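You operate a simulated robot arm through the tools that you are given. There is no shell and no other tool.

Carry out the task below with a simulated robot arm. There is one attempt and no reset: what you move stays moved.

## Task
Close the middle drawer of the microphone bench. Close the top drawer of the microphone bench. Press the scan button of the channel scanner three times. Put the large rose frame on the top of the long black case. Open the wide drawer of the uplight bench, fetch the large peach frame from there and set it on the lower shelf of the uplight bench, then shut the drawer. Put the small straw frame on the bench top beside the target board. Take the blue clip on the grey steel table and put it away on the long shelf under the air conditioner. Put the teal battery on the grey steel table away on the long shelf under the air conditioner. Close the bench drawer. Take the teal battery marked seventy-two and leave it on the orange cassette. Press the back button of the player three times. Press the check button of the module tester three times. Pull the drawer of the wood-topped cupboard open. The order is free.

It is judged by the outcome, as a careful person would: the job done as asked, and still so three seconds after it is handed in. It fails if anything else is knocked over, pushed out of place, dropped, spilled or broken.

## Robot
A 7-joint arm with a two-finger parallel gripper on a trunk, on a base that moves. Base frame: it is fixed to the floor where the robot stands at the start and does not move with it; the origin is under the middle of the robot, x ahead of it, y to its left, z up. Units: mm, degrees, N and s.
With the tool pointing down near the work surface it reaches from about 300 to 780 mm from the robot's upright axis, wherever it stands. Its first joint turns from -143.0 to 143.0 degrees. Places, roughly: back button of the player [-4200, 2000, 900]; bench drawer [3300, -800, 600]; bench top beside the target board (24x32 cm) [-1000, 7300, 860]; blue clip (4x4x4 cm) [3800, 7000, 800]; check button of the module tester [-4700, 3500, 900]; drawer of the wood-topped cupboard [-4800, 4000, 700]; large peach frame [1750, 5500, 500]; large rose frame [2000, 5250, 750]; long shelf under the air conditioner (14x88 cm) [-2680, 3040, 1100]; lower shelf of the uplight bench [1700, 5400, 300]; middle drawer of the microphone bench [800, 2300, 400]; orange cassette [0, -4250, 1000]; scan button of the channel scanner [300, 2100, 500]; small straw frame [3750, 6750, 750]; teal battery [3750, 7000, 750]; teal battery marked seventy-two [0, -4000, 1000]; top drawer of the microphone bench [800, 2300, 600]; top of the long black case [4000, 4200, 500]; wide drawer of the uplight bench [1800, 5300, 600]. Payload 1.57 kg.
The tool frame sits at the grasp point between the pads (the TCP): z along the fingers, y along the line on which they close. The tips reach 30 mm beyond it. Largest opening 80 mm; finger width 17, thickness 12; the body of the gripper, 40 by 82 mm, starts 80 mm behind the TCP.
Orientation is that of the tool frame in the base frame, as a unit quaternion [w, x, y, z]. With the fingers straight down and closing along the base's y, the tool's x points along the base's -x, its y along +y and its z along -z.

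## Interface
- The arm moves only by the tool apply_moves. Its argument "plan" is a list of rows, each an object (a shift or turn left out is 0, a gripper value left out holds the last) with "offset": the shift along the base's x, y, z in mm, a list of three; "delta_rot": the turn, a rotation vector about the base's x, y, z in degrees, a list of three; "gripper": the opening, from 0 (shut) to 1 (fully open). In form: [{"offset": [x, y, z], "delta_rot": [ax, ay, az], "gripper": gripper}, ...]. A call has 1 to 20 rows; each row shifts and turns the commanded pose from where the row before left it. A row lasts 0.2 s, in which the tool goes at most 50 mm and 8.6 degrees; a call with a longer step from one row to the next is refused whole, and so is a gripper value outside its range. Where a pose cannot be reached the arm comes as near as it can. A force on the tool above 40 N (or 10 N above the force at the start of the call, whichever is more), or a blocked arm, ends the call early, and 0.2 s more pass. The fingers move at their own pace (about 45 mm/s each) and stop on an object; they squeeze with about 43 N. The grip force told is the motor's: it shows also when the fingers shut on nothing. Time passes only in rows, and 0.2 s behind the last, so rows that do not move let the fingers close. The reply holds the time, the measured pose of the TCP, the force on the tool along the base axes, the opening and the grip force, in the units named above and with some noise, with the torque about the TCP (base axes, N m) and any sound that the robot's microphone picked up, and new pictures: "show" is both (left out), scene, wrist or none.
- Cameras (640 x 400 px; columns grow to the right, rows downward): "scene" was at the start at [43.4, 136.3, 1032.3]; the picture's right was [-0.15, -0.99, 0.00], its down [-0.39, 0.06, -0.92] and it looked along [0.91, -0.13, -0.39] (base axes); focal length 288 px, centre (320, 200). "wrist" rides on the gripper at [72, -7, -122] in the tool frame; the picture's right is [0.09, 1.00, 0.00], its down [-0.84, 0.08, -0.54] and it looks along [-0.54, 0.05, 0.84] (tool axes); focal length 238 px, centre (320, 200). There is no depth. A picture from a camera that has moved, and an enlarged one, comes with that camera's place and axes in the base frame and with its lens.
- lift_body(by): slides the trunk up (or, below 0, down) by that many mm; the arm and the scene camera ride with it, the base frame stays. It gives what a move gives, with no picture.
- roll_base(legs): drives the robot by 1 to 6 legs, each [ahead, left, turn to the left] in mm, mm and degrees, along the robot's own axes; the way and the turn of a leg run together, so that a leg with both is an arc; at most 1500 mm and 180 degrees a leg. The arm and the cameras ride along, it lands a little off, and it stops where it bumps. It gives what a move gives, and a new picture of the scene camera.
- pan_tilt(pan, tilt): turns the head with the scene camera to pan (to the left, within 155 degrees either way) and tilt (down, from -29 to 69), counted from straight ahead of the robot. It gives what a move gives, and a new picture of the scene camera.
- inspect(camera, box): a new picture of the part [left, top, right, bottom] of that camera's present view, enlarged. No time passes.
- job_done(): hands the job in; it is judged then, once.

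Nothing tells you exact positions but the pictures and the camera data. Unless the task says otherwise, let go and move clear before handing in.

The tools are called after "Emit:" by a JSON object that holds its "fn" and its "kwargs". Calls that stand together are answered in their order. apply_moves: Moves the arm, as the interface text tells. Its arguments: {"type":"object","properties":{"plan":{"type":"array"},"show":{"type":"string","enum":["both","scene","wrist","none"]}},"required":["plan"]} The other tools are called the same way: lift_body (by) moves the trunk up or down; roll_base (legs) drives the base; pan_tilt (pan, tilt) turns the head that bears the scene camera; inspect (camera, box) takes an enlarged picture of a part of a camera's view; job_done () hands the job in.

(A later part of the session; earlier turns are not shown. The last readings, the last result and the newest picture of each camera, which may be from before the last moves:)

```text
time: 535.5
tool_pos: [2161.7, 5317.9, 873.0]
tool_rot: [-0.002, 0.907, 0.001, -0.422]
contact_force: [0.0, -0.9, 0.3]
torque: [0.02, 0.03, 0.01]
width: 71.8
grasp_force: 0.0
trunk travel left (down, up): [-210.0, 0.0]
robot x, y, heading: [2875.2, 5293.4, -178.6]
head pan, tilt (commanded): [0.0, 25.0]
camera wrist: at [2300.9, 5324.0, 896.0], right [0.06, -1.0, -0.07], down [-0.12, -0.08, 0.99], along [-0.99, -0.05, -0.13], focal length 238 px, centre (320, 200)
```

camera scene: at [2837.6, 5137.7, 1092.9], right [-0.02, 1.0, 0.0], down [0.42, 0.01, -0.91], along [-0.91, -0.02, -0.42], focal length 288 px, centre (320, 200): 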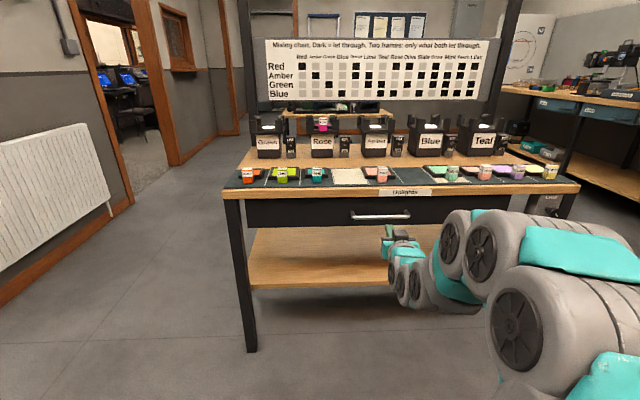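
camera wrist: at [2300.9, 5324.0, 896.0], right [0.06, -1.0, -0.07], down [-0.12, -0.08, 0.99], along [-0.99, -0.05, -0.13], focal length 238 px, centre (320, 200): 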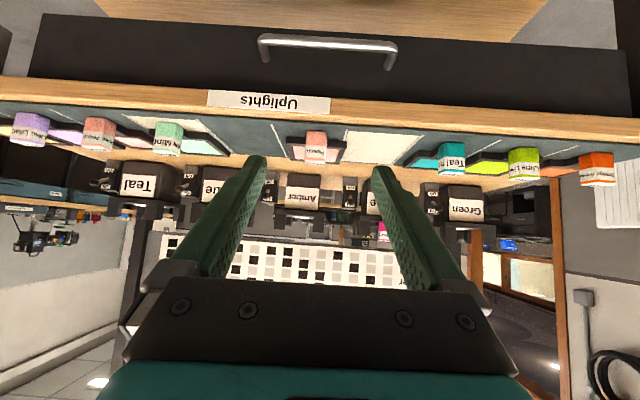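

Emit:
{"fn": "roll_base", "kwargs": {"legs": [[145, 0, 0]]}}

Emit:
{"fn": "apply_moves", "kwargs": {"plan": [{"offset": [-20, 3, -20]}, {"offset": [-15, 2, -20]}, {"offset": [0, 0, 0]}], "show": "wrist"}}

```text
time: 536.8
tool_pos: [2022.5, 5315.7, 873.3]
tool_rot: [-0.003, 0.907, 0.0, -0.421]
contact_force: [0.2, 0.1, -0.7]
torque: [0.0, -0.02, 0.0]
width: 71.8
grasp_force: 0.1
trunk travel left (down, up): [-210.0, 0.0]
robot x, y, heading: [2738.6, 5289.2, -178.4]
head pan, tilt (commanded): [0.0, 25.0]
camera scene: at [2698.7, 5134.6, 1138.9], right [-0.02, 1.0, 0.0], down [0.42, 0.01, -0.91], along [-0.91, -0.02, -0.42], focal length 288 px, centre (320, 200)
```

scene: 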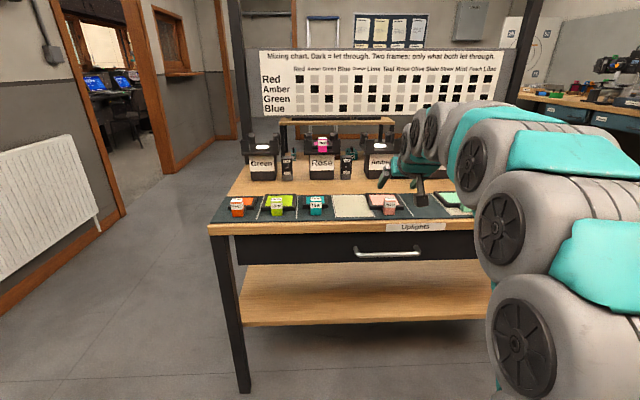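

```text
time: 537.6
tool_pos: [1988.0, 5319.8, 829.6]
tool_rot: [-0.003, 0.907, 0.0, -0.422]
contact_force: [-0.8, -0.4, -0.4]
torque: [0.0, -0.02, 0.0]
width: 72.1
grasp_force: 0.0
trunk travel left (down, up): [-210.0, 0.0]
robot x, y, heading: [2741.0, 5287.7, -178.7]
head pan, tilt (commanded): [0.0, 25.0]
camera wrist: at [2128.2, 5326.4, 852.6], right [0.06, -1.0, -0.08], down [-0.12, -0.08, 0.99], along [-0.99, -0.05, -0.13], focal length 238 px, centre (320, 200)
```

wrist: 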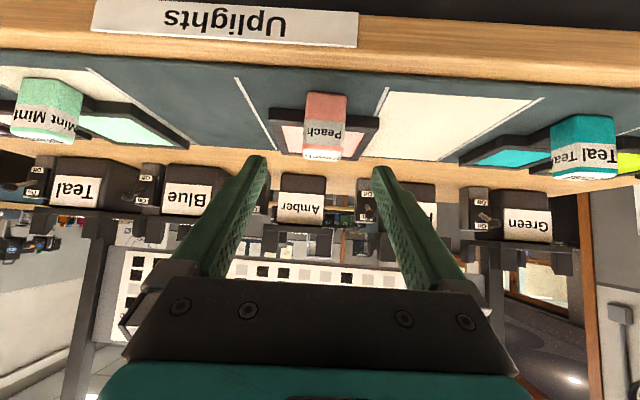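

Emit:
{"fn": "apply_moves", "kwargs": {"plan": [{"offset": [-12, 0, -15]}, {"offset": [-12, 0, -14]}, {"offset": [0, 0, 0]}, {"gripper": 0}, {"gripper": 0}, {"gripper": 0}, {"gripper": 0}, {"gripper": 0}, {"offset": [0, 0, 10]}, {"offset": [0, 0, 20]}], "show": "both"}}

```text
time: 539.8
tool_pos: [1964.8, 5320.8, 831.7]
tool_rot: [-0.002, 0.907, 0.0, -0.421]
contact_force: [-0.2, 0.8, -2.1]
torque: [0.0, -0.12, 0.01]
width: 31.1
grasp_force: 40.1
trunk travel left (down, up): [-210.0, 0.0]
robot x, y, heading: [2736.5, 5285.7, -178.6]
head pan, tilt (commanded): [0.0, 25.0]
camera scene: at [2698.5, 5134.6, 1138.9], right [-0.02, 1.0, 0.0], down [0.42, 0.01, -0.91], along [-0.91, -0.02, -0.42], focal length 288 px, centre (320, 200)
camera wrist: at [2103.9, 5326.5, 855.9], right [0.06, -1.0, -0.07], down [-0.13, -0.08, 0.99], along [-0.99, -0.05, -0.13], focal length 238 px, centre (320, 200)
```

scene: 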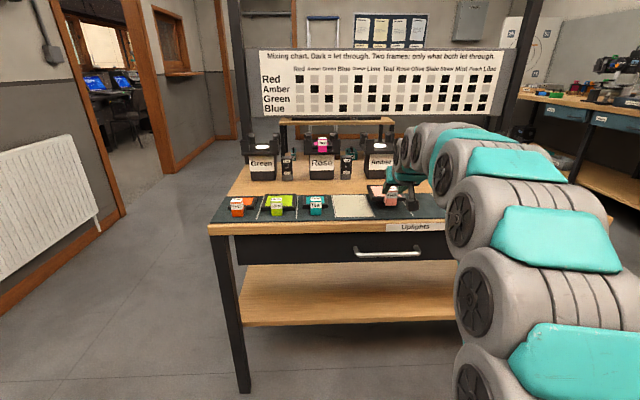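
wrist: 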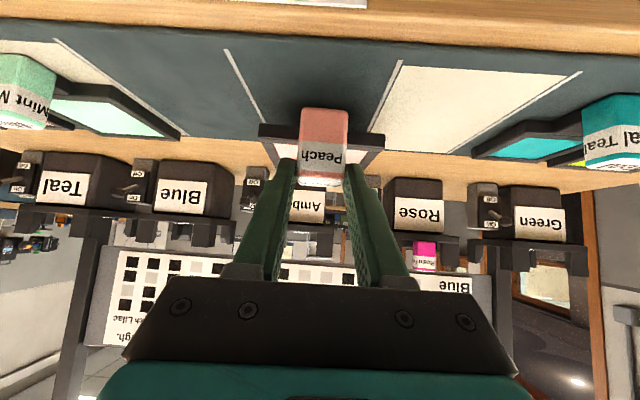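

Re-gripped at ~50° tilt. I'll lift, back off, lower trunk and arm to shelf height in front of the bench.

Emit:
{"fn": "apply_moves", "kwargs": {"plan": [{"offset": [5, 0, 25]}, {"offset": [25, 0, 20]}, {"offset": [35, 0, 10]}], "show": "none"}}

Emit:
{"fn": "roll_base", "kwargs": {"legs": [[-300, 0, 0]]}}

Emit:
{"fn": "lift_body", "kwargs": {"by": -210}}

Emit:
{"fn": "apply_moves", "kwargs": {"plan": [{"offset": [-10, 0, -45]}, {"offset": [-10, 0, -45]}, {"offset": [-10, 0, -45]}, {"offset": [-10, 0, -45]}, {"offset": [-10, 0, -45]}, {"offset": [0, 0, -45]}, {"offset": [0, 0, -10]}], "show": "both"}}

```text
time: 540.6
tool_pos: [2026.4, 5320.7, 889.6]
tool_rot: [-0.002, 0.906, 0.0, -0.423]
contact_force: [-0.9, -0.3, -2.5]
torque: [0.01, -0.12, -0.02]
width: 31.1
grasp_force: 40.1
trunk travel left (down, up): [-210.0, 0.0]
robot x, y, heading: [2735.1, 5286.2, -178.7]
head pan, tilt (commanded): [0.0, 25.0]
```

```text
time: 542.6
tool_pos: [2327.5, 5322.7, 888.4]
tool_rot: [-0.002, 0.906, 0.002, -0.422]
contact_force: [-0.6, -0.3, -2.8]
torque: [-0.03, -0.14, -0.01]
width: 31.0
grasp_force: 40.1
trunk travel left (down, up): [-210.0, 0.0]
robot x, y, heading: [3035.9, 5293.6, -178.3]
head pan, tilt (commanded): [0.0, 25.0]
camera scene: at [3000.9, 5141.8, 1138.9], right [-0.03, 1.0, 0.0], down [0.42, 0.01, -0.91], along [-0.91, -0.02, -0.42], focal length 288 px, centre (320, 200)
```

scene: 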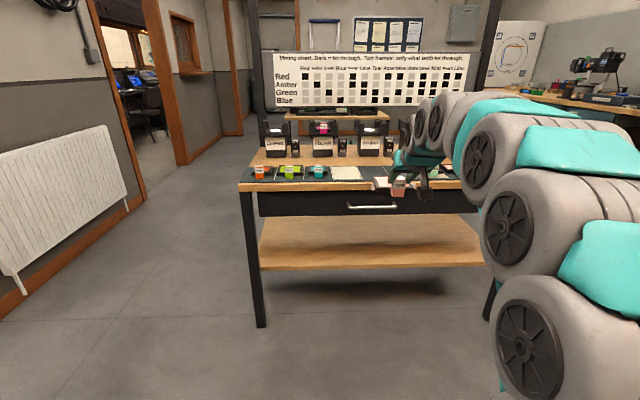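

```text
time: 544.9
tool_pos: [2327.1, 5324.0, 678.7]
tool_rot: [-0.001, 0.907, 0.003, -0.422]
contact_force: [-0.4, 0.5, -1.3]
torque: [0.0, -0.13, 0.0]
width: 31.3
grasp_force: 39.7
trunk travel left (down, up): [0.0, 210.0]
robot x, y, heading: [3037.2, 5292.2, -178.2]
head pan, tilt (commanded): [0.0, 25.0]
```

```text
time: 546.5
tool_pos: [2275.6, 5322.6, 398.8]
tool_rot: [-0.002, 0.907, 0.002, -0.422]
contact_force: [0.4, -1.0, -1.5]
torque: [-0.04, -0.12, -0.02]
width: 31.5
grasp_force: 40.0
trunk travel left (down, up): [0.0, 210.0]
robot x, y, heading: [3035.4, 5293.2, -178.8]
head pan, tilt (commanded): [0.0, 25.0]
camera scene: at [3000.9, 5141.8, 928.9], right [-0.03, 1.0, 0.0], down [0.42, 0.01, -0.91], along [-0.91, -0.02, -0.42], focal length 288 px, centre (320, 200)
camera wrist: at [2415.7, 5329.5, 421.2], right [0.06, -1.0, -0.07], down [-0.12, -0.08, 0.99], along [-0.99, -0.05, -0.13], focal length 238 px, centre (320, 200)
```

scene: 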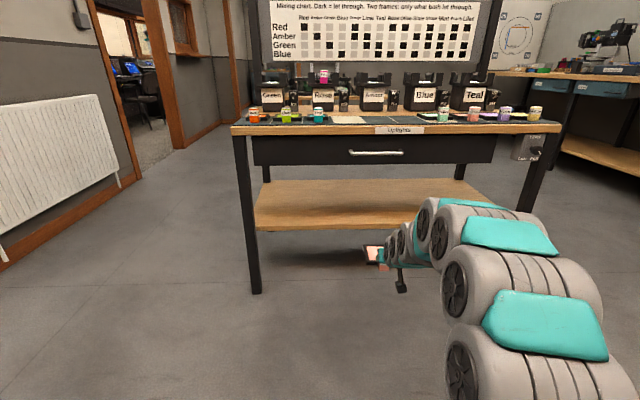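
wrist: 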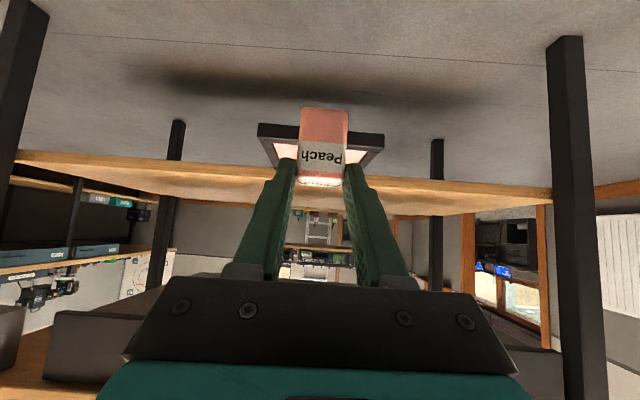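

Shelf surface is about z≈310; the frame is ~40 mm above that level. I'll roll forward to bring it in over the shelf.

Emit:
{"fn": "roll_base", "kwargs": {"legs": [[250, 0, 0]]}}

Emit:
{"fn": "inspect", "kwargs": {"camera": "wrist", "box": [0, 0, 640, 400]}}

```text
time: 548.3
tool_pos: [2024.7, 5318.1, 398.5]
tool_rot: [-0.002, 0.907, 0.002, -0.422]
contact_force: [-0.6, 0.2, -1.5]
torque: [0.01, -0.11, -0.01]
width: 31.3
grasp_force: 40.4
trunk travel left (down, up): [0.0, 210.0]
robot x, y, heading: [2785.9, 5283.4, -178.7]
head pan, tilt (commanded): [0.0, 25.0]
camera scene: at [2748.6, 5135.3, 928.9], right [-0.02, 1.0, 0.0], down [0.42, 0.01, -0.91], along [-0.91, -0.02, -0.42], focal length 288 px, centre (320, 200)
```

scene: 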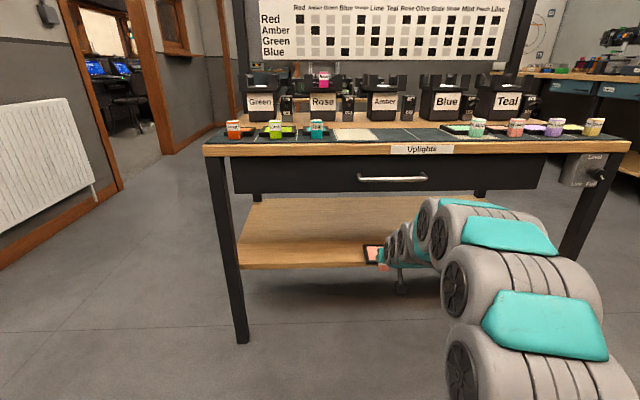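

```text
1.00 times, centred on (320, 200) of wrist (not enlarged: the box is as wide or as high as the picture)
camera zoom: at [2163.9, 5324.5, 421.3], right [0.06, -1.0, -0.07], down [-0.12, -0.08, 0.99], along [-0.99, -0.05, -0.13], focal length 238 px, centre (320, 200)
```

zoom: 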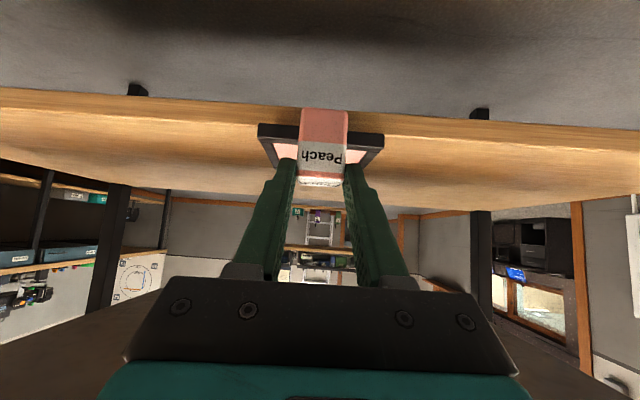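

The shelf's front edge is at x≈1942, z≈308. I'll move in another ~130 mm and lower.

Emit:
{"fn": "roll_base", "kwargs": {"legs": [[130, 0, 0]]}}

Emit:
{"fn": "apply_moves", "kwargs": {"plan": [{"offset": [0, 0, -15]}, {"offset": [0, 0, -12]}, {"offset": [0, 0, -6]}, {"offset": [0, 0, -4]}, {"offset": [0, 0, 0]}], "show": "both"}}

```text
time: 549.6
tool_pos: [1896.4, 5318.0, 397.3]
tool_rot: [-0.003, 0.907, 0.0, -0.422]
contact_force: [0.9, -0.8, -1.4]
torque: [-0.01, -0.12, 0.0]
width: 31.3
grasp_force: 40.3
trunk travel left (down, up): [0.0, 210.0]
robot x, y, heading: [2659.0, 5284.8, -178.9]
head pan, tilt (commanded): [0.0, 25.0]
camera scene: at [2620.8, 5132.5, 928.9], right [-0.02, 1.0, 0.0], down [0.42, 0.01, -0.91], along [-0.91, -0.02, -0.42], focal length 288 px, centre (320, 200)
```

scene: 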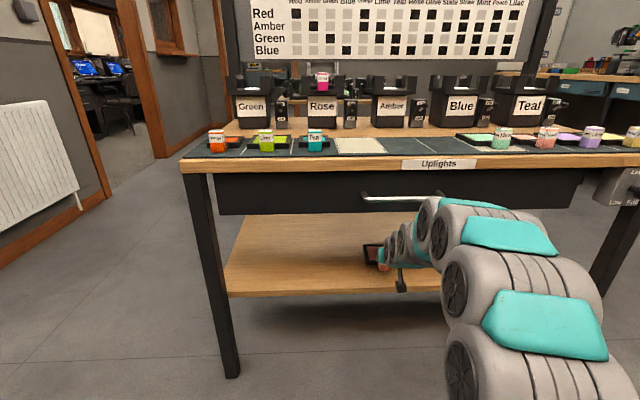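

```text
time: 550.8
tool_pos: [1897.3, 5316.5, 361.6]
tool_rot: [-0.002, 0.906, 0.0, -0.423]
contact_force: [-3.7, -1.2, 34.3]
torque: [-0.16, 0.69, -0.07]
width: 31.4
grasp_force: 40.5
trunk travel left (down, up): [0.0, 210.0]
robot x, y, heading: [2657.5, 5285.4, -178.7]
head pan, tilt (commanded): [0.0, 25.0]
camera scene: at [2622.1, 5132.5, 929.0], right [-0.02, 1.0, 0.0], down [0.42, 0.01, -0.91], along [-0.91, -0.02, -0.42], focal length 288 px, centre (320, 200)
camera wrist: at [2036.9, 5323.4, 383.9], right [0.06, -1.0, -0.08], down [-0.12, -0.08, 0.99], along [-0.99, -0.05, -0.12], focal length 238 px, centre (320, 200)
```

scene: 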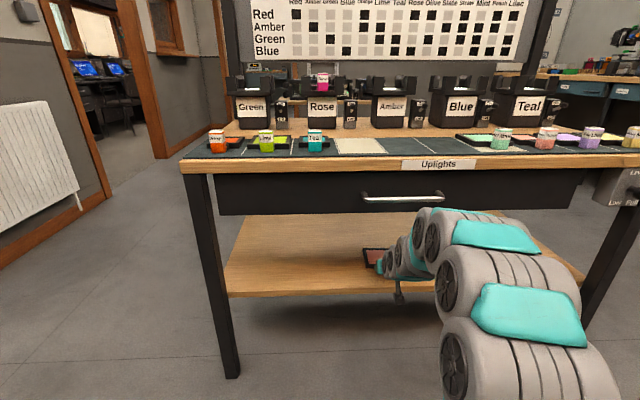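
wrist: 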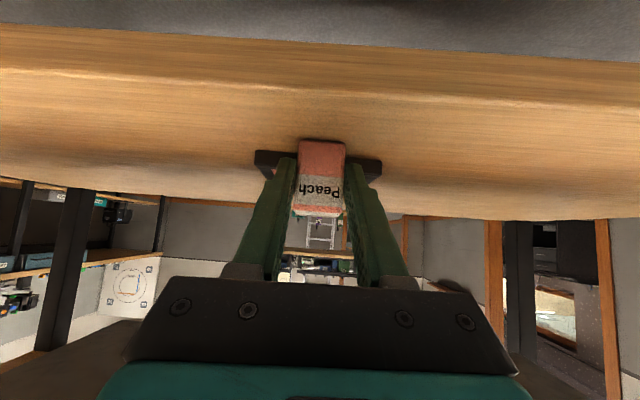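

Emit:
{"fn": "inspect", "kwargs": {"camera": "wrist", "box": [220, 100, 420, 240]}}

Emit:
{"fn": "inspect", "kwargs": {"camera": "scene", "box": [330, 220, 450, 310]}}

```text
2.86 times, centred on (320, 170) of wrist
camera zoom: at [2036.9, 5323.4, 383.9], right [0.06, -1.0, -0.08], down [-0.12, -0.08, 0.99], along [-0.99, -0.05, -0.12], focal length 681 px, centre (320, 286)
```

zoom: 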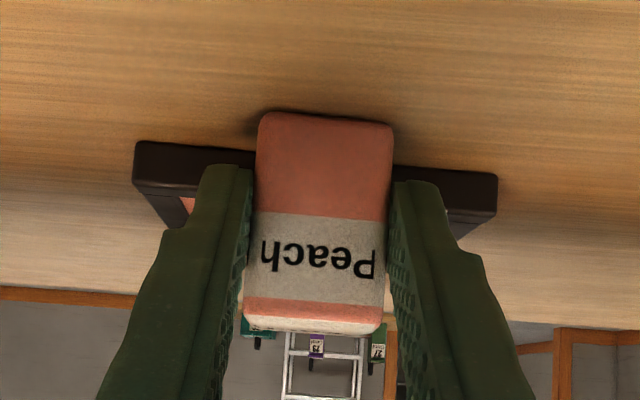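

```text
4.44 times, centred on (390, 265) of scene
camera zoom: at [2622.1, 5132.5, 929.0], right [-0.02, 1.0, 0.0], down [0.42, 0.01, -0.91], along [-0.91, -0.02, -0.42], focal length 1280 px, centre (9, -89)
```

zoom: 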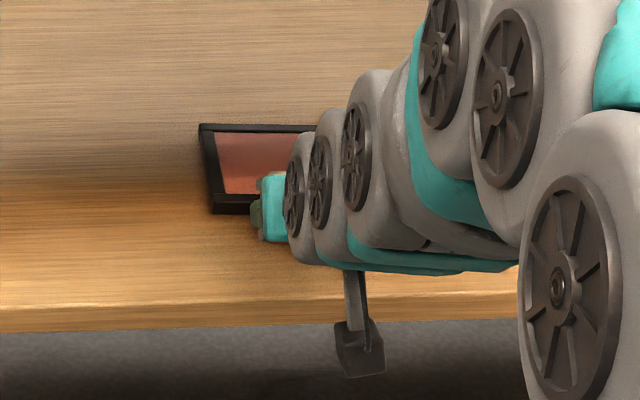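

The frame lies flat on the lower shelf. Easing off, opening, and backing out.

Emit:
{"fn": "apply_moves", "kwargs": {"plan": [{"offset": [0, 0, 1.5]}, {"gripper": 0.8}, {"gripper": 0.8}, {"gripper": 0.8}, {"gripper": 0.8}, {"offset": [10, 0, 8]}, {"offset": [20, 0, 15]}, {"offset": [30, 0, 15]}, {"offset": [40, 0, 10]}], "show": "wrist"}}

Emit:
{"fn": "roll_base", "kwargs": {"legs": [[-350, 0, 0]]}}

```text
time: 552.8
tool_pos: [1997.3, 5317.4, 411.6]
tool_rot: [-0.004, 0.906, -0.001, -0.423]
contact_force: [-0.7, 0.7, 0.0]
torque: [0.01, 0.01, -0.01]
width: 63.6
grasp_force: 0.0
trunk travel left (down, up): [0.0, 210.0]
robot x, y, heading: [2655.5, 5283.6, -178.8]
head pan, tilt (commanded): [0.0, 25.0]
camera wrist: at [2137.6, 5322.9, 434.7], right [0.06, -1.0, -0.08], down [-0.12, -0.08, 0.99], along [-0.99, -0.05, -0.13], focal length 238 px, centre (320, 200)
```

wrist: 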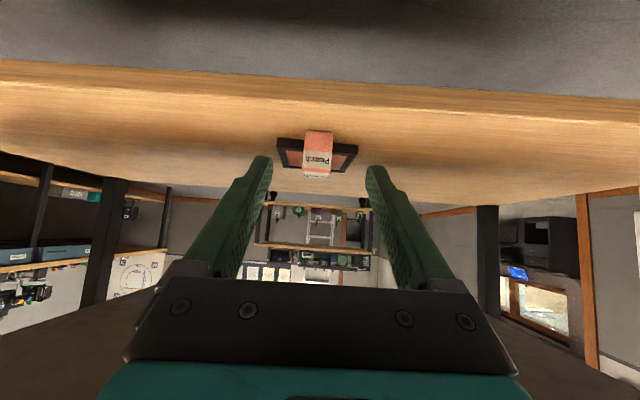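

```text
time: 555.1
tool_pos: [2350.8, 5327.3, 411.3]
tool_rot: [-0.003, 0.906, -0.001, -0.422]
contact_force: [-0.6, 0.1, -0.2]
torque: [-0.01, 0.0, 0.05]
width: 64.1
grasp_force: 0.1
trunk travel left (down, up): [0.0, 210.0]
robot x, y, heading: [3013.7, 5288.7, -178.7]
head pan, tilt (commanded): [0.0, 25.0]
camera scene: at [2973.9, 5139.4, 928.9], right [-0.02, 1.0, 0.0], down [0.42, 0.01, -0.91], along [-0.91, -0.02, -0.42], focal length 288 px, centre (320, 200)
```

scene: 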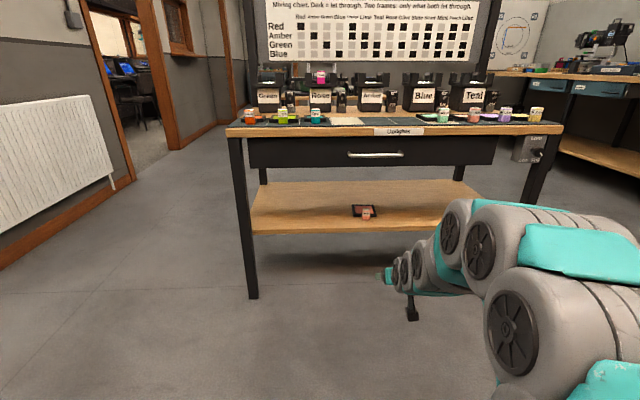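

Peach is on the lower shelf and the drawer is shut. Now to the grey steel table in the north-east. I'll raise the arm and look that way first.

Emit:
{"fn": "lift_body", "kwargs": {"by": 210}}

Emit:
{"fn": "apply_moves", "kwargs": {"plan": [{"offset": [0, 0, 40]}, {"offset": [0, 0, 40]}, {"offset": [0, 0, 40]}, {"offset": [0, 0, 40]}, {"offset": [0, 0, 40]}, {"offset": [0, 0, 30]}], "show": "none"}}

Emit:
{"fn": "roll_base", "kwargs": {"legs": [[250, -880, 0], [0, 0, 90], [0, 0, 90]]}}

Emit:
{"fn": "pan_tilt", "kwargs": {"pan": 20, "tilt": 20}}

```text
time: 557.3
tool_pos: [2350.4, 5326.3, 620.5]
tool_rot: [-0.003, 0.907, -0.002, -0.421]
contact_force: [-0.7, -0.5, 0.0]
torque: [0.01, -0.02, 0.02]
width: 63.9
grasp_force: 0.0
trunk travel left (down, up): [-210.0, 0.0]
robot x, y, heading: [3010.3, 5290.6, -179.0]
head pan, tilt (commanded): [0.0, 25.0]
```

```text
time: 558.7
tool_pos: [2349.8, 5323.5, 847.5]
tool_rot: [-0.003, 0.907, -0.002, -0.422]
contact_force: [0.0, 0.1, -0.3]
torque: [0.01, 0.04, 0.0]
width: 63.7
grasp_force: 0.0
trunk travel left (down, up): [-210.0, 0.0]
robot x, y, heading: [3007.9, 5292.9, -178.7]
head pan, tilt (commanded): [0.0, 25.0]
```

```text
time: 571.4
tool_pos: [3415.9, 6192.8, 848.6]
tool_rot: [0.421, -0.023, 0.907, 0.008]
contact_force: [-0.1, -0.5, -0.5]
torque: [-0.02, 0.0, -0.01]
width: 64.2
grasp_force: 0.0
trunk travel left (down, up): [-210.0, 0.0]
robot x, y, heading: [2754.7, 6189.6, 4.5]
head pan, tilt (commanded): [0.0, 25.0]
camera scene: at [2785.8, 6341.9, 1138.9], right [0.07, -1.0, 0.0], down [-0.42, -0.03, -0.91], along [0.9, 0.07, -0.42], focal length 288 px, centre (320, 200)
```

scene: 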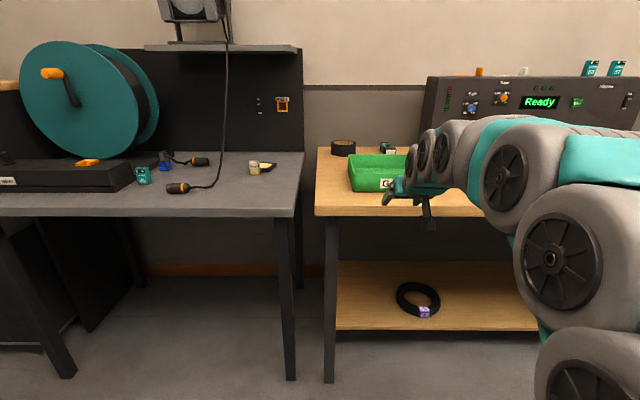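

```text
time: 572.2
tool_pos: [3415.9, 6192.7, 849.1]
tool_rot: [0.422, -0.023, 0.906, 0.008]
contact_force: [0.0, 0.2, 0.0]
torque: [-0.01, -0.02, 0.01]
width: 64.0
grasp_force: 0.0
trunk travel left (down, up): [-210.0, 0.0]
robot x, y, heading: [2755.1, 6186.7, 4.2]
head pan, tilt (commanded): [20.0, 20.0]
camera scene: at [2778.9, 6373.3, 1147.0], right [0.41, -0.91, 0.0], down [-0.31, -0.14, -0.94], along [0.86, 0.38, -0.34], focal length 288 px, centre (320, 200)
```

scene: 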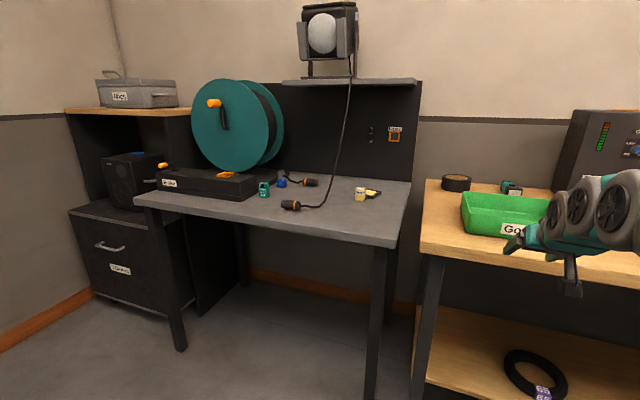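

The grey steel table: teal battery, blue clip, and a small straw frame near its front-right, plus a cable. I'll zoom in.

Emit:
{"fn": "inspect", "kwargs": {"camera": "scene", "box": [230, 150, 430, 250]}}

```text
3.20 times, centred on (330, 200) of scene
camera zoom: at [2778.9, 6373.3, 1147.0], right [0.41, -0.91, 0.0], down [-0.31, -0.14, -0.94], along [0.86, 0.38, -0.34], focal length 922 px, centre (288, 200)
```

zoom: 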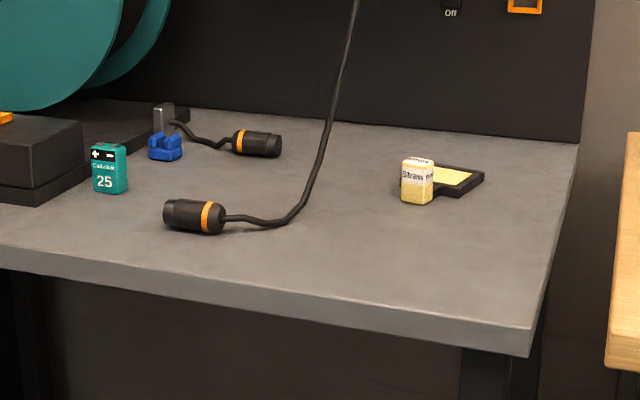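

The straw frame's block is near (3800–3845, 6670); battery "25" near (3714, 7045) and the blue clip near (3850, 7043). I'll start with the straw frame and move closer.

Emit:
{"fn": "roll_base", "kwargs": {"legs": [[220, 445, 0]]}}

Emit:
{"fn": "apply_moves", "kwargs": {"plan": [{"gripper": 0.9}, {"gripper": 0.9}], "show": "wrist"}}

Emit:
{"fn": "pan_tilt", "kwargs": {"pan": 0, "tilt": 30}}

```text
time: 575.1
tool_pos: [3598.9, 6660.1, 847.8]
tool_rot: [0.422, -0.024, 0.906, 0.008]
contact_force: [-0.6, -0.4, -0.1]
torque: [-0.02, 0.03, 0.02]
width: 64.2
grasp_force: 0.1
trunk travel left (down, up): [-210.0, 0.0]
robot x, y, heading: [2936.3, 6653.8, 4.7]
head pan, tilt (commanded): [20.0, 20.0]
camera scene: at [2960.5, 6838.2, 1147.0], right [0.41, -0.91, 0.0], down [-0.31, -0.14, -0.94], along [0.86, 0.39, -0.34], focal length 288 px, centre (320, 200)
```

scene: 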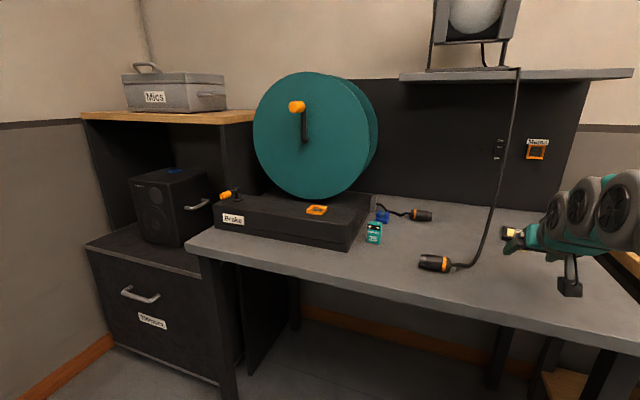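

```text
time: 575.7
tool_pos: [3598.9, 6659.9, 849.1]
tool_rot: [0.422, -0.025, 0.906, 0.009]
contact_force: [-0.3, -0.1, -0.3]
torque: [-0.02, 0.0, 0.05]
width: 71.9
grasp_force: 0.0
trunk travel left (down, up): [-210.0, 0.0]
robot x, y, heading: [2931.7, 6656.0, 4.3]
head pan, tilt (commanded): [20.0, 20.0]
camera wrist: at [3459.5, 6645.5, 871.8], right [-0.11, 0.99, -0.07], down [0.12, 0.09, 0.99], along [0.99, 0.1, -0.13], focal length 238 px, centre (320, 200)
```

wrist: 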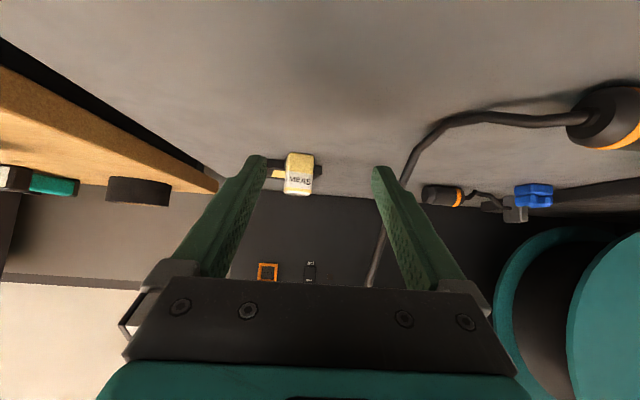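

```text
time: 576.6
tool_pos: [3597.9, 6659.4, 847.6]
tool_rot: [0.422, -0.025, 0.906, 0.01]
contact_force: [0.4, -0.2, 0.2]
torque: [-0.01, -0.05, 0.02]
width: 72.0
grasp_force: 0.0
trunk travel left (down, up): [-210.0, 0.0]
robot x, y, heading: [2934.1, 6649.7, 4.4]
head pan, tilt (commanded): [0.0, 30.0]
camera scene: at [2965.9, 6806.8, 1131.0], right [0.08, -1.0, 0.0], down [-0.5, -0.04, -0.87], along [0.86, 0.07, -0.5], focal length 288 px, centre (320, 200)
```

scene: 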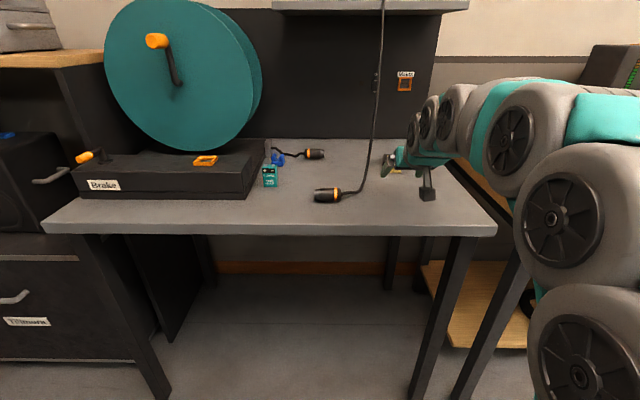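

Emit:
{"fn": "roll_base", "kwargs": {"legs": [[140, -20, 0]]}}

Emit:
{"fn": "apply_moves", "kwargs": {"plan": [{"offset": [15, 0, -5]}, {"offset": [0, 0, 0]}], "show": "wrist"}}

```text
time: 577.9
tool_pos: [3736.7, 6648.4, 848.3]
tool_rot: [0.422, -0.024, 0.906, 0.008]
contact_force: [0.0, -0.8, 0.0]
torque: [0.01, 0.0, 0.01]
width: 72.1
grasp_force: 0.1
trunk travel left (down, up): [-210.0, 0.0]
robot x, y, heading: [3072.7, 6642.2, 4.3]
head pan, tilt (commanded): [0.0, 30.0]
camera scene: at [3104.8, 6796.0, 1130.9], right [0.07, -1.0, 0.0], down [-0.5, -0.04, -0.87], along [0.86, 0.06, -0.5], focal length 288 px, centre (320, 200)
```

scene: 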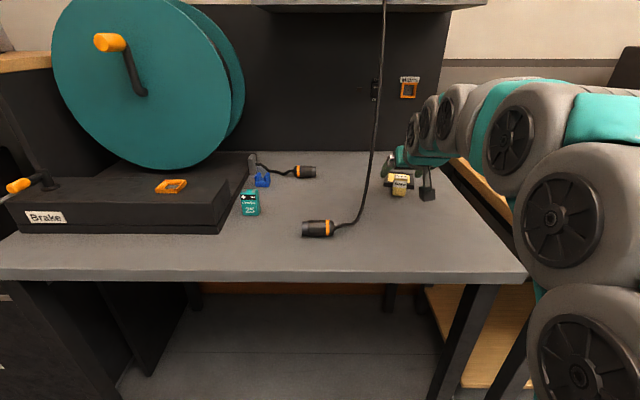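

```text
time: 578.5
tool_pos: [3751.3, 6648.4, 842.9]
tool_rot: [0.423, -0.024, 0.906, 0.009]
contact_force: [-0.6, -0.2, 0.6]
torque: [0.02, 0.0, -0.02]
width: 72.0
grasp_force: 0.0
trunk travel left (down, up): [-210.0, 0.0]
robot x, y, heading: [3072.1, 6643.5, 4.3]
head pan, tilt (commanded): [0.0, 30.0]
camera wrist: at [3613.0, 6633.4, 866.7], right [-0.11, 0.99, -0.07], down [0.12, 0.09, 0.99], along [0.99, 0.1, -0.13], focal length 238 px, centre (320, 200)
```

wrist: 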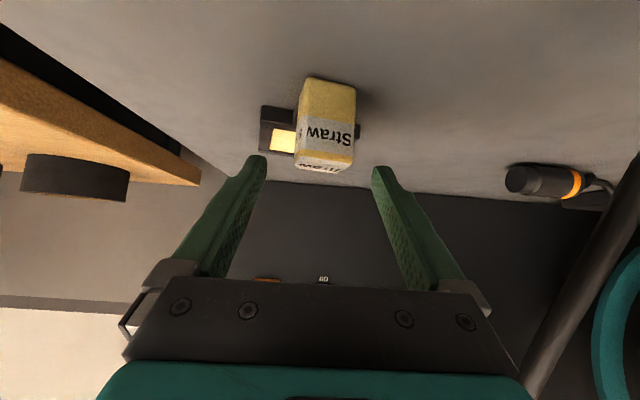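

Emit:
{"fn": "inspect", "kwargs": {"camera": "wrist", "box": [240, 60, 400, 200]}}

Emit:
{"fn": "inspect", "kwargs": {"camera": "scene", "box": [220, 130, 440, 250]}}

```text
2.86 times, centred on (320, 130) of wrist
camera zoom: at [3613.0, 6633.4, 866.7], right [-0.11, 0.99, -0.07], down [0.12, 0.09, 0.99], along [0.99, 0.1, -0.13], focal length 681 px, centre (320, 400)
```

zoom: 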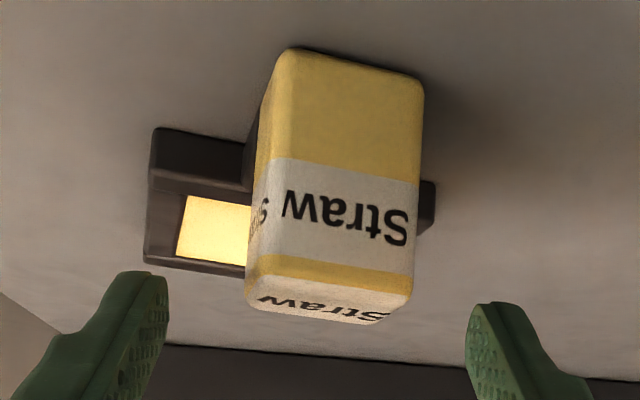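

```text
2.91 times, centred on (330, 190) of scene
camera zoom: at [3104.8, 6796.0, 1130.9], right [0.07, -1.0, 0.0], down [-0.5, -0.04, -0.87], along [0.86, 0.06, -0.5], focal length 838 px, centre (291, 229)
```

zoom: 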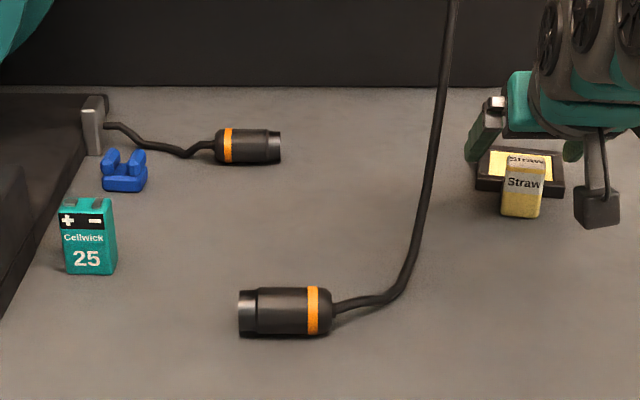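

The block is only slightly yawed. The table top is about z≈780. Lowering over the block in small steps.

Emit:
{"fn": "apply_moves", "kwargs": {"plan": [{"offset": [4, 1, -9]}, {"offset": [0, 0, -7]}, {"offset": [0, 0, -4]}, {"offset": [0, 0, 0]}], "show": "wrist"}}

```text
time: 579.5
tool_pos: [3755.6, 6650.0, 825.0]
tool_rot: [0.422, -0.024, 0.906, 0.008]
contact_force: [-0.2, 0.9, 0.3]
torque: [-0.03, 0.01, -0.01]
width: 72.1
grasp_force: 0.1
trunk travel left (down, up): [-210.0, 0.0]
robot x, y, heading: [3073.0, 6646.1, 4.3]
head pan, tilt (commanded): [0.0, 30.0]
camera wrist: at [3616.8, 6635.6, 847.5], right [-0.11, 0.99, -0.07], down [0.12, 0.09, 0.99], along [0.99, 0.1, -0.13], focal length 238 px, centre (320, 200)
```

wrist: 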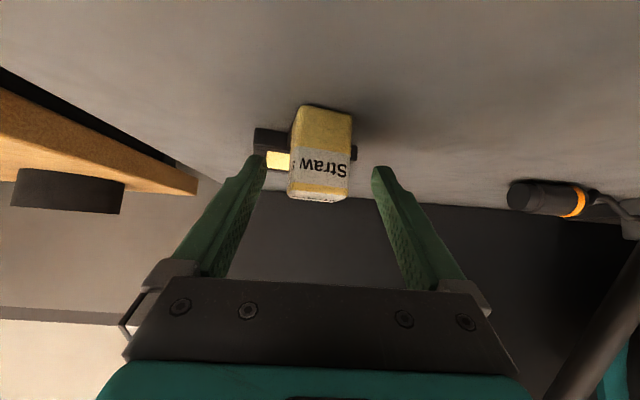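

Emit:
{"fn": "apply_moves", "kwargs": {"plan": [{"offset": [0, 0, -3]}, {"gripper": 0}, {"gripper": 0}, {"gripper": 0}, {"gripper": 0}, {"gripper": 0}, {"offset": [0, 0, 10]}, {"offset": [0, 0, 25]}], "show": "both"}}

```text
time: 581.3
tool_pos: [3755.9, 6647.7, 856.7]
tool_rot: [0.422, -0.024, 0.906, 0.009]
contact_force: [0.4, -0.3, -0.6]
torque: [0.01, 0.04, 0.01]
width: 31.4
grasp_force: 40.0
trunk travel left (down, up): [-210.0, 0.0]
robot x, y, heading: [3077.6, 6641.8, 4.1]
head pan, tilt (commanded): [0.0, 30.0]
camera scene: at [3104.9, 6796.0, 1130.9], right [0.07, -1.0, 0.0], down [-0.5, -0.04, -0.87], along [0.86, 0.06, -0.5], focal length 288 px, centre (320, 200)
camera wrist: at [3616.7, 6634.1, 880.0], right [-0.11, 0.99, -0.08], down [0.12, 0.09, 0.99], along [0.99, 0.1, -0.13], focal length 238 px, centre (320, 200)
```

scene: 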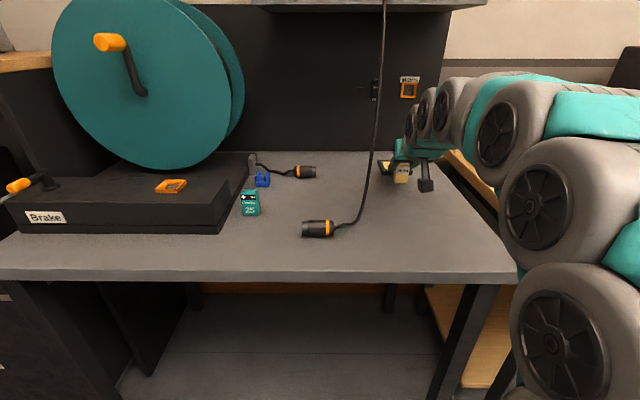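
wrist: 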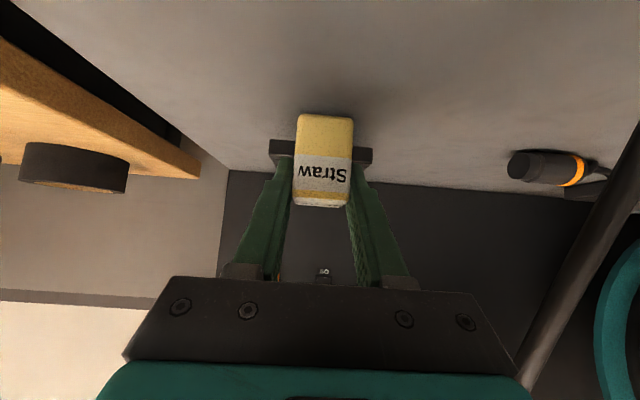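

Straw frame held. I'll lift, back away, turn to face north and travel west along the workshop to the bench under the target board.

Emit:
{"fn": "apply_moves", "kwargs": {"plan": [{"offset": [0, 0, 30]}, {"offset": [-10, 0, 30]}, {"offset": [-15, 0, 15]}], "show": "none"}}

Emit:
{"fn": "roll_base", "kwargs": {"legs": [[-600, 0, 0], [0, 0, 90], [-150, 0, 0], [0, 1200, 0], [0, 1200, 0]]}}

Emit:
{"fn": "pan_tilt", "kwargs": {"pan": 30, "tilt": 18}}

```text
time: 582.1
tool_pos: [3732.0, 6647.4, 929.0]
tool_rot: [0.42, -0.024, 0.907, 0.008]
contact_force: [0.1, 0.0, -1.0]
torque: [-0.03, 0.09, 0.0]
width: 31.6
grasp_force: 40.5
trunk travel left (down, up): [-210.0, 0.0]
robot x, y, heading: [3072.7, 6645.8, 4.4]
head pan, tilt (commanded): [0.0, 30.0]
```

```text
time: 602.0
tool_pos: [31.5, 6859.0, 929.6]
tool_rot: [-0.286, 0.67, -0.611, -0.31]
contact_force: [0.0, -0.2, -1.4]
torque: [-0.04, 0.0, 0.0]
width: 31.2
grasp_force: 40.0
trunk travel left (down, up): [-210.0, 0.0]
robot x, y, heading: [58.7, 6202.4, 96.5]
head pan, tilt (commanded): [0.0, 30.0]
camera scene: at [-91.4, 6224.0, 1130.9], right [0.99, 0.11, 0.0], down [0.06, -0.5, -0.87], along [-0.1, 0.86, -0.5], focal length 288 px, centre (320, 200)
```

scene: 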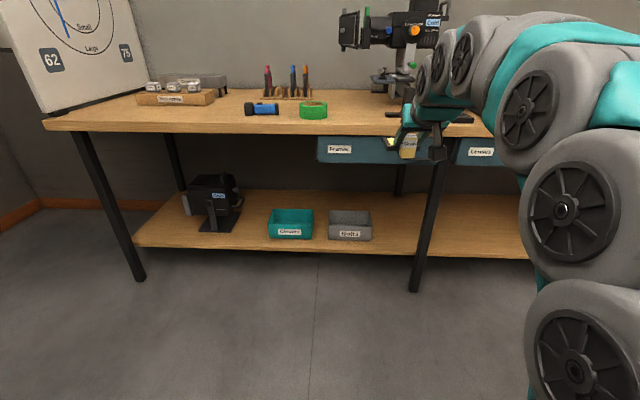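

```text
time: 603.0
tool_pos: [30.6, 6858.8, 929.9]
tool_rot: [-0.286, 0.67, -0.611, -0.31]
contact_force: [0.0, 0.1, -1.8]
torque: [-0.05, -0.01, 0.03]
width: 31.6
grasp_force: 40.4
trunk travel left (down, up): [-210.0, 0.0]
robot x, y, heading: [60.0, 6203.1, 96.4]
head pan, tilt (commanded): [30.0, 18.0]
camera scene: at [-136.6, 6209.2, 1150.2], right [0.8, 0.59, 0.0], down [0.18, -0.25, -0.95], along [-0.57, 0.76, -0.31], focal length 288 px, centre (320, 200)
```

scene: 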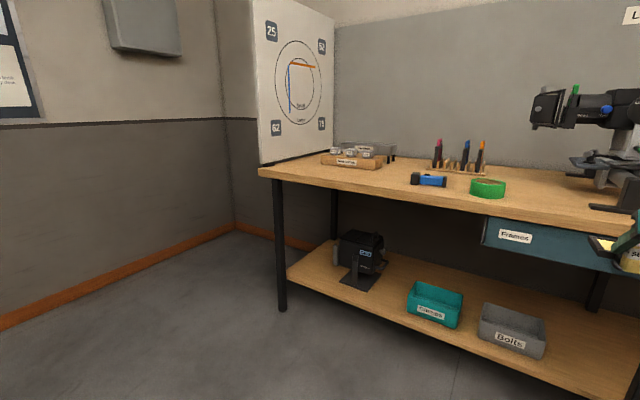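

The standing white target board is at the bench's west end, and the free place beside it is around (−1000, 7300), bench top z≈860. I'll strafe further west and approach.

Emit:
{"fn": "roll_base", "kwargs": {"legs": [[0, 1000, -2.4], [300, 0, 0]]}}

Emit:
{"fn": "pan_tilt", "kwargs": {"pan": 5, "tilt": 25}}

```text
time: 609.7
tool_pos: [-934.7, 7070.4, 930.0]
tool_rot: [-0.292, 0.657, -0.625, -0.304]
contact_force: [0.2, -0.5, -1.7]
torque: [-0.04, 0.01, 0.0]
width: 31.6
grasp_force: 40.3
trunk travel left (down, up): [-210.0, 0.0]
robot x, y, heading: [-934.8, 6408.4, 94.1]
head pan, tilt (commanded): [30.0, 18.0]
camera scene: at [-1130.9, 6428.6, 1150.2], right [0.83, 0.56, 0.0], down [0.17, -0.26, -0.95], along [-0.53, 0.79, -0.31], focal length 288 px, centre (320, 200)
```

scene: 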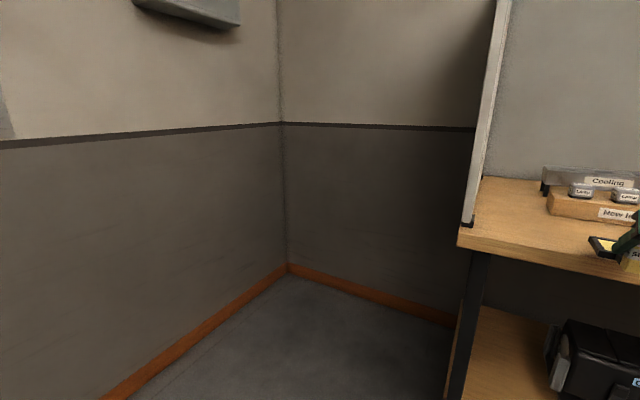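

```text
time: 610.6
tool_pos: [-934.8, 7069.6, 929.6]
tool_rot: [-0.293, 0.657, -0.625, -0.304]
contact_force: [0.4, -0.7, -0.7]
torque: [-0.07, 0.03, 0.02]
width: 31.5
grasp_force: 40.2
trunk travel left (down, up): [-210.0, 0.0]
robot x, y, heading: [-935.9, 6411.3, 94.1]
head pan, tilt (commanded): [5.0, 25.0]
camera scene: at [-1093.2, 6442.3, 1138.9], right [0.99, 0.16, 0.0], down [0.07, -0.42, -0.91], along [-0.14, 0.89, -0.42], focal length 288 px, centre (320, 200)
```

scene: 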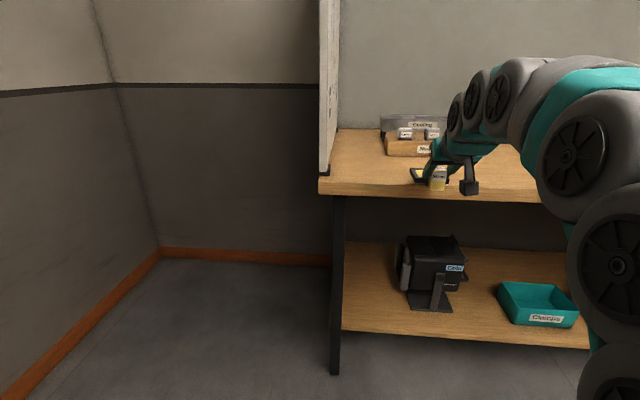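

The spot between the board and the wooden box is free. I'll bring the frame over it.

Emit:
{"fn": "apply_moves", "kwargs": {"plan": [{"offset": [0, 0, 12]}, {"offset": [0, 0, 0]}], "show": "none"}}

Emit:
{"fn": "roll_base", "kwargs": {"legs": [[175, 52, 0]]}}

Emit:
{"fn": "inspect", "kwargs": {"camera": "wrist", "box": [0, 0, 640, 400]}}

```text
time: 611.2
tool_pos: [-936.4, 7070.4, 942.8]
tool_rot: [-0.293, 0.656, -0.625, -0.304]
contact_force: [-0.7, 0.2, -1.2]
torque: [-0.06, -0.03, 0.0]
width: 31.3
grasp_force: 40.7
trunk travel left (down, up): [-210.0, 0.0]
robot x, y, heading: [-933.5, 6414.1, 94.2]
head pan, tilt (commanded): [5.0, 25.0]
```

```text
time: 612.7
tool_pos: [-1002.3, 7240.7, 941.9]
tool_rot: [-0.293, 0.657, -0.624, -0.305]
contact_force: [1.4, 0.0, -0.4]
torque: [-0.06, 0.03, -0.02]
width: 31.6
grasp_force: 40.1
trunk travel left (down, up): [-210.0, 0.0]
robot x, y, heading: [-996.3, 6583.8, 93.9]
head pan, tilt (commanded): [5.0, 25.0]
camera scene: at [-1157.9, 6612.8, 1138.9], right [0.99, 0.16, 0.0], down [0.07, -0.42, -0.91], along [-0.14, 0.89, -0.42], focal length 288 px, centre (320, 200)
```

scene: 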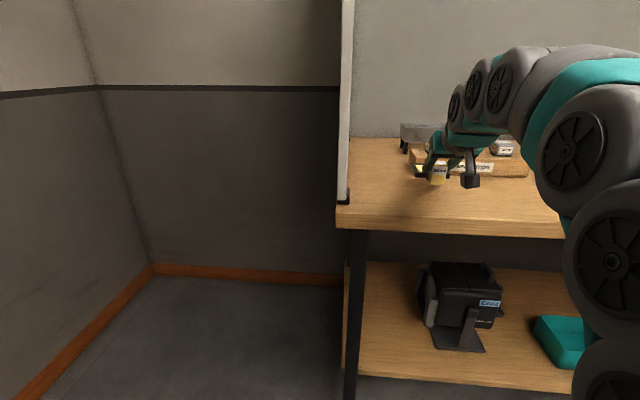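

```text
1.00 times, centred on (320, 200) of wrist (not enlarged: the box is as wide or as high as the picture)
camera zoom: at [-988.6, 7101.9, 966.0], right [-0.99, -0.11, -0.07], down [-0.09, 0.12, 0.99], along [-0.1, 0.99, -0.13], focal length 238 px, centre (320, 200)
```

zoom: 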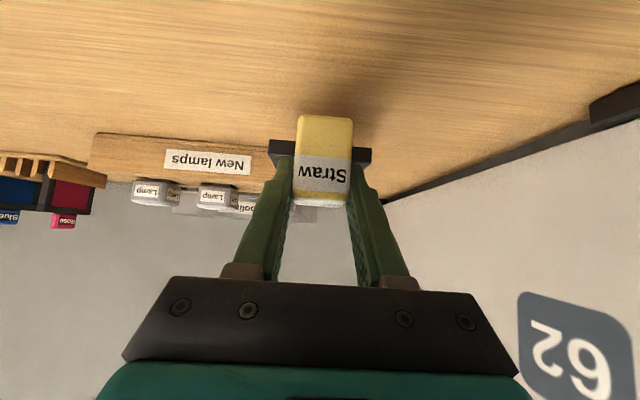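

Good clearance all round. Lowering the straw frame.

Emit:
{"fn": "apply_moves", "kwargs": {"plan": [{"offset": [0, 20, -10]}, {"offset": [0, 5, -10]}, {"offset": [0, 0, -8]}, {"offset": [0, 0, -4]}, {"offset": [0, 0, 0]}], "show": "wrist"}}

```text
time: 613.9
tool_pos: [-1001.9, 7266.7, 911.0]
tool_rot: [-0.293, 0.657, -0.624, -0.304]
contact_force: [-0.1, -0.1, -2.3]
torque: [-0.08, 0.02, 0.0]
width: 31.4
grasp_force: 40.6
trunk travel left (down, up): [-210.0, 0.0]
robot x, y, heading: [-998.1, 6582.4, 94.5]
head pan, tilt (commanded): [5.0, 25.0]
camera wrist: at [-988.7, 7127.4, 933.6], right [-0.99, -0.11, -0.07], down [-0.09, 0.12, 0.99], along [-0.1, 0.99, -0.13], focal length 238 px, centre (320, 200)
```

wrist: 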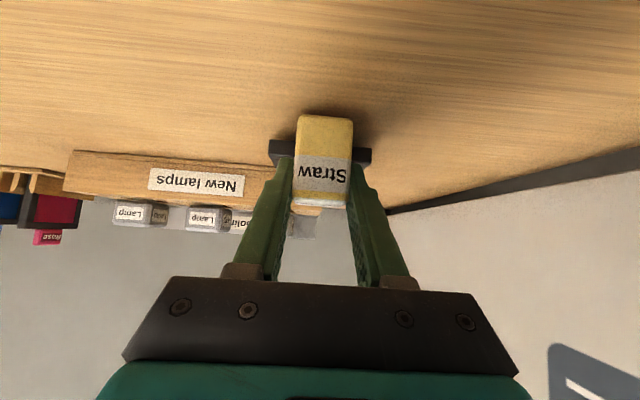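

Emit:
{"fn": "apply_moves", "kwargs": {"plan": [{"offset": [0, 0, -3]}, {"offset": [0, 0, -3]}, {"offset": [0, 0, -2]}, {"offset": [0, 0, -2]}, {"offset": [0, 0, 0]}], "show": "none"}}

```text
time: 615.1
tool_pos: [-1003.1, 7266.0, 901.9]
tool_rot: [-0.293, 0.657, -0.624, -0.304]
contact_force: [-0.5, -0.1, 3.6]
torque: [0.4, 0.2, 0.06]
width: 31.5
grasp_force: 39.7
trunk travel left (down, up): [-210.0, 0.0]
robot x, y, heading: [-999.6, 6583.3, 94.2]
head pan, tilt (commanded): [5.0, 25.0]
```

Far edge touches first; I'll ease down a touch more so it lies flat.

Emit:
{"fn": "apply_moves", "kwargs": {"plan": [{"offset": [0, 0, -1.5]}, {"offset": [0, 0, -1.5]}, {"offset": [0, 0, 0]}], "show": "wrist"}}

Emit:
{"fn": "inspect", "kwargs": {"camera": "scene", "box": [380, 120, 540, 220]}}

```text
time: 615.9
tool_pos: [-1002.3, 7266.0, 901.4]
tool_rot: [-0.295, 0.657, -0.623, -0.306]
contact_force: [-1.1, 8.7, 27.9]
torque: [0.02, 0.16, 0.02]
width: 31.6
grasp_force: 40.3
trunk travel left (down, up): [-210.0, 0.0]
robot x, y, heading: [-997.3, 6582.1, 94.0]
head pan, tilt (commanded): [5.0, 25.0]
camera wrist: at [-988.6, 7126.1, 923.7], right [-0.99, -0.11, -0.08], down [-0.09, 0.11, 0.99], along [-0.1, 0.99, -0.12], focal length 238 px, centre (320, 200)
```

wrist: 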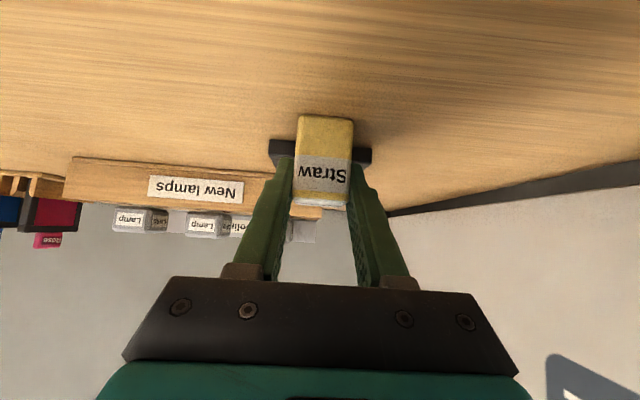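

```text
4.00 times, centred on (460, 170) of scene
camera zoom: at [-1158.0, 6612.1, 1139.3], right [0.99, 0.16, 0.0], down [0.07, -0.42, -0.91], along [-0.15, 0.89, -0.42], focal length 1152 px, centre (-240, 320)
```

zoom: 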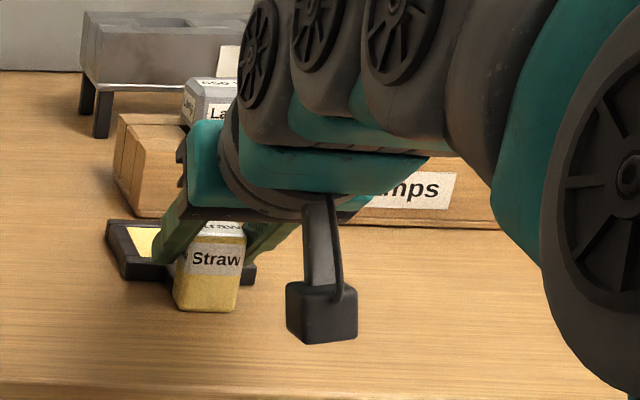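

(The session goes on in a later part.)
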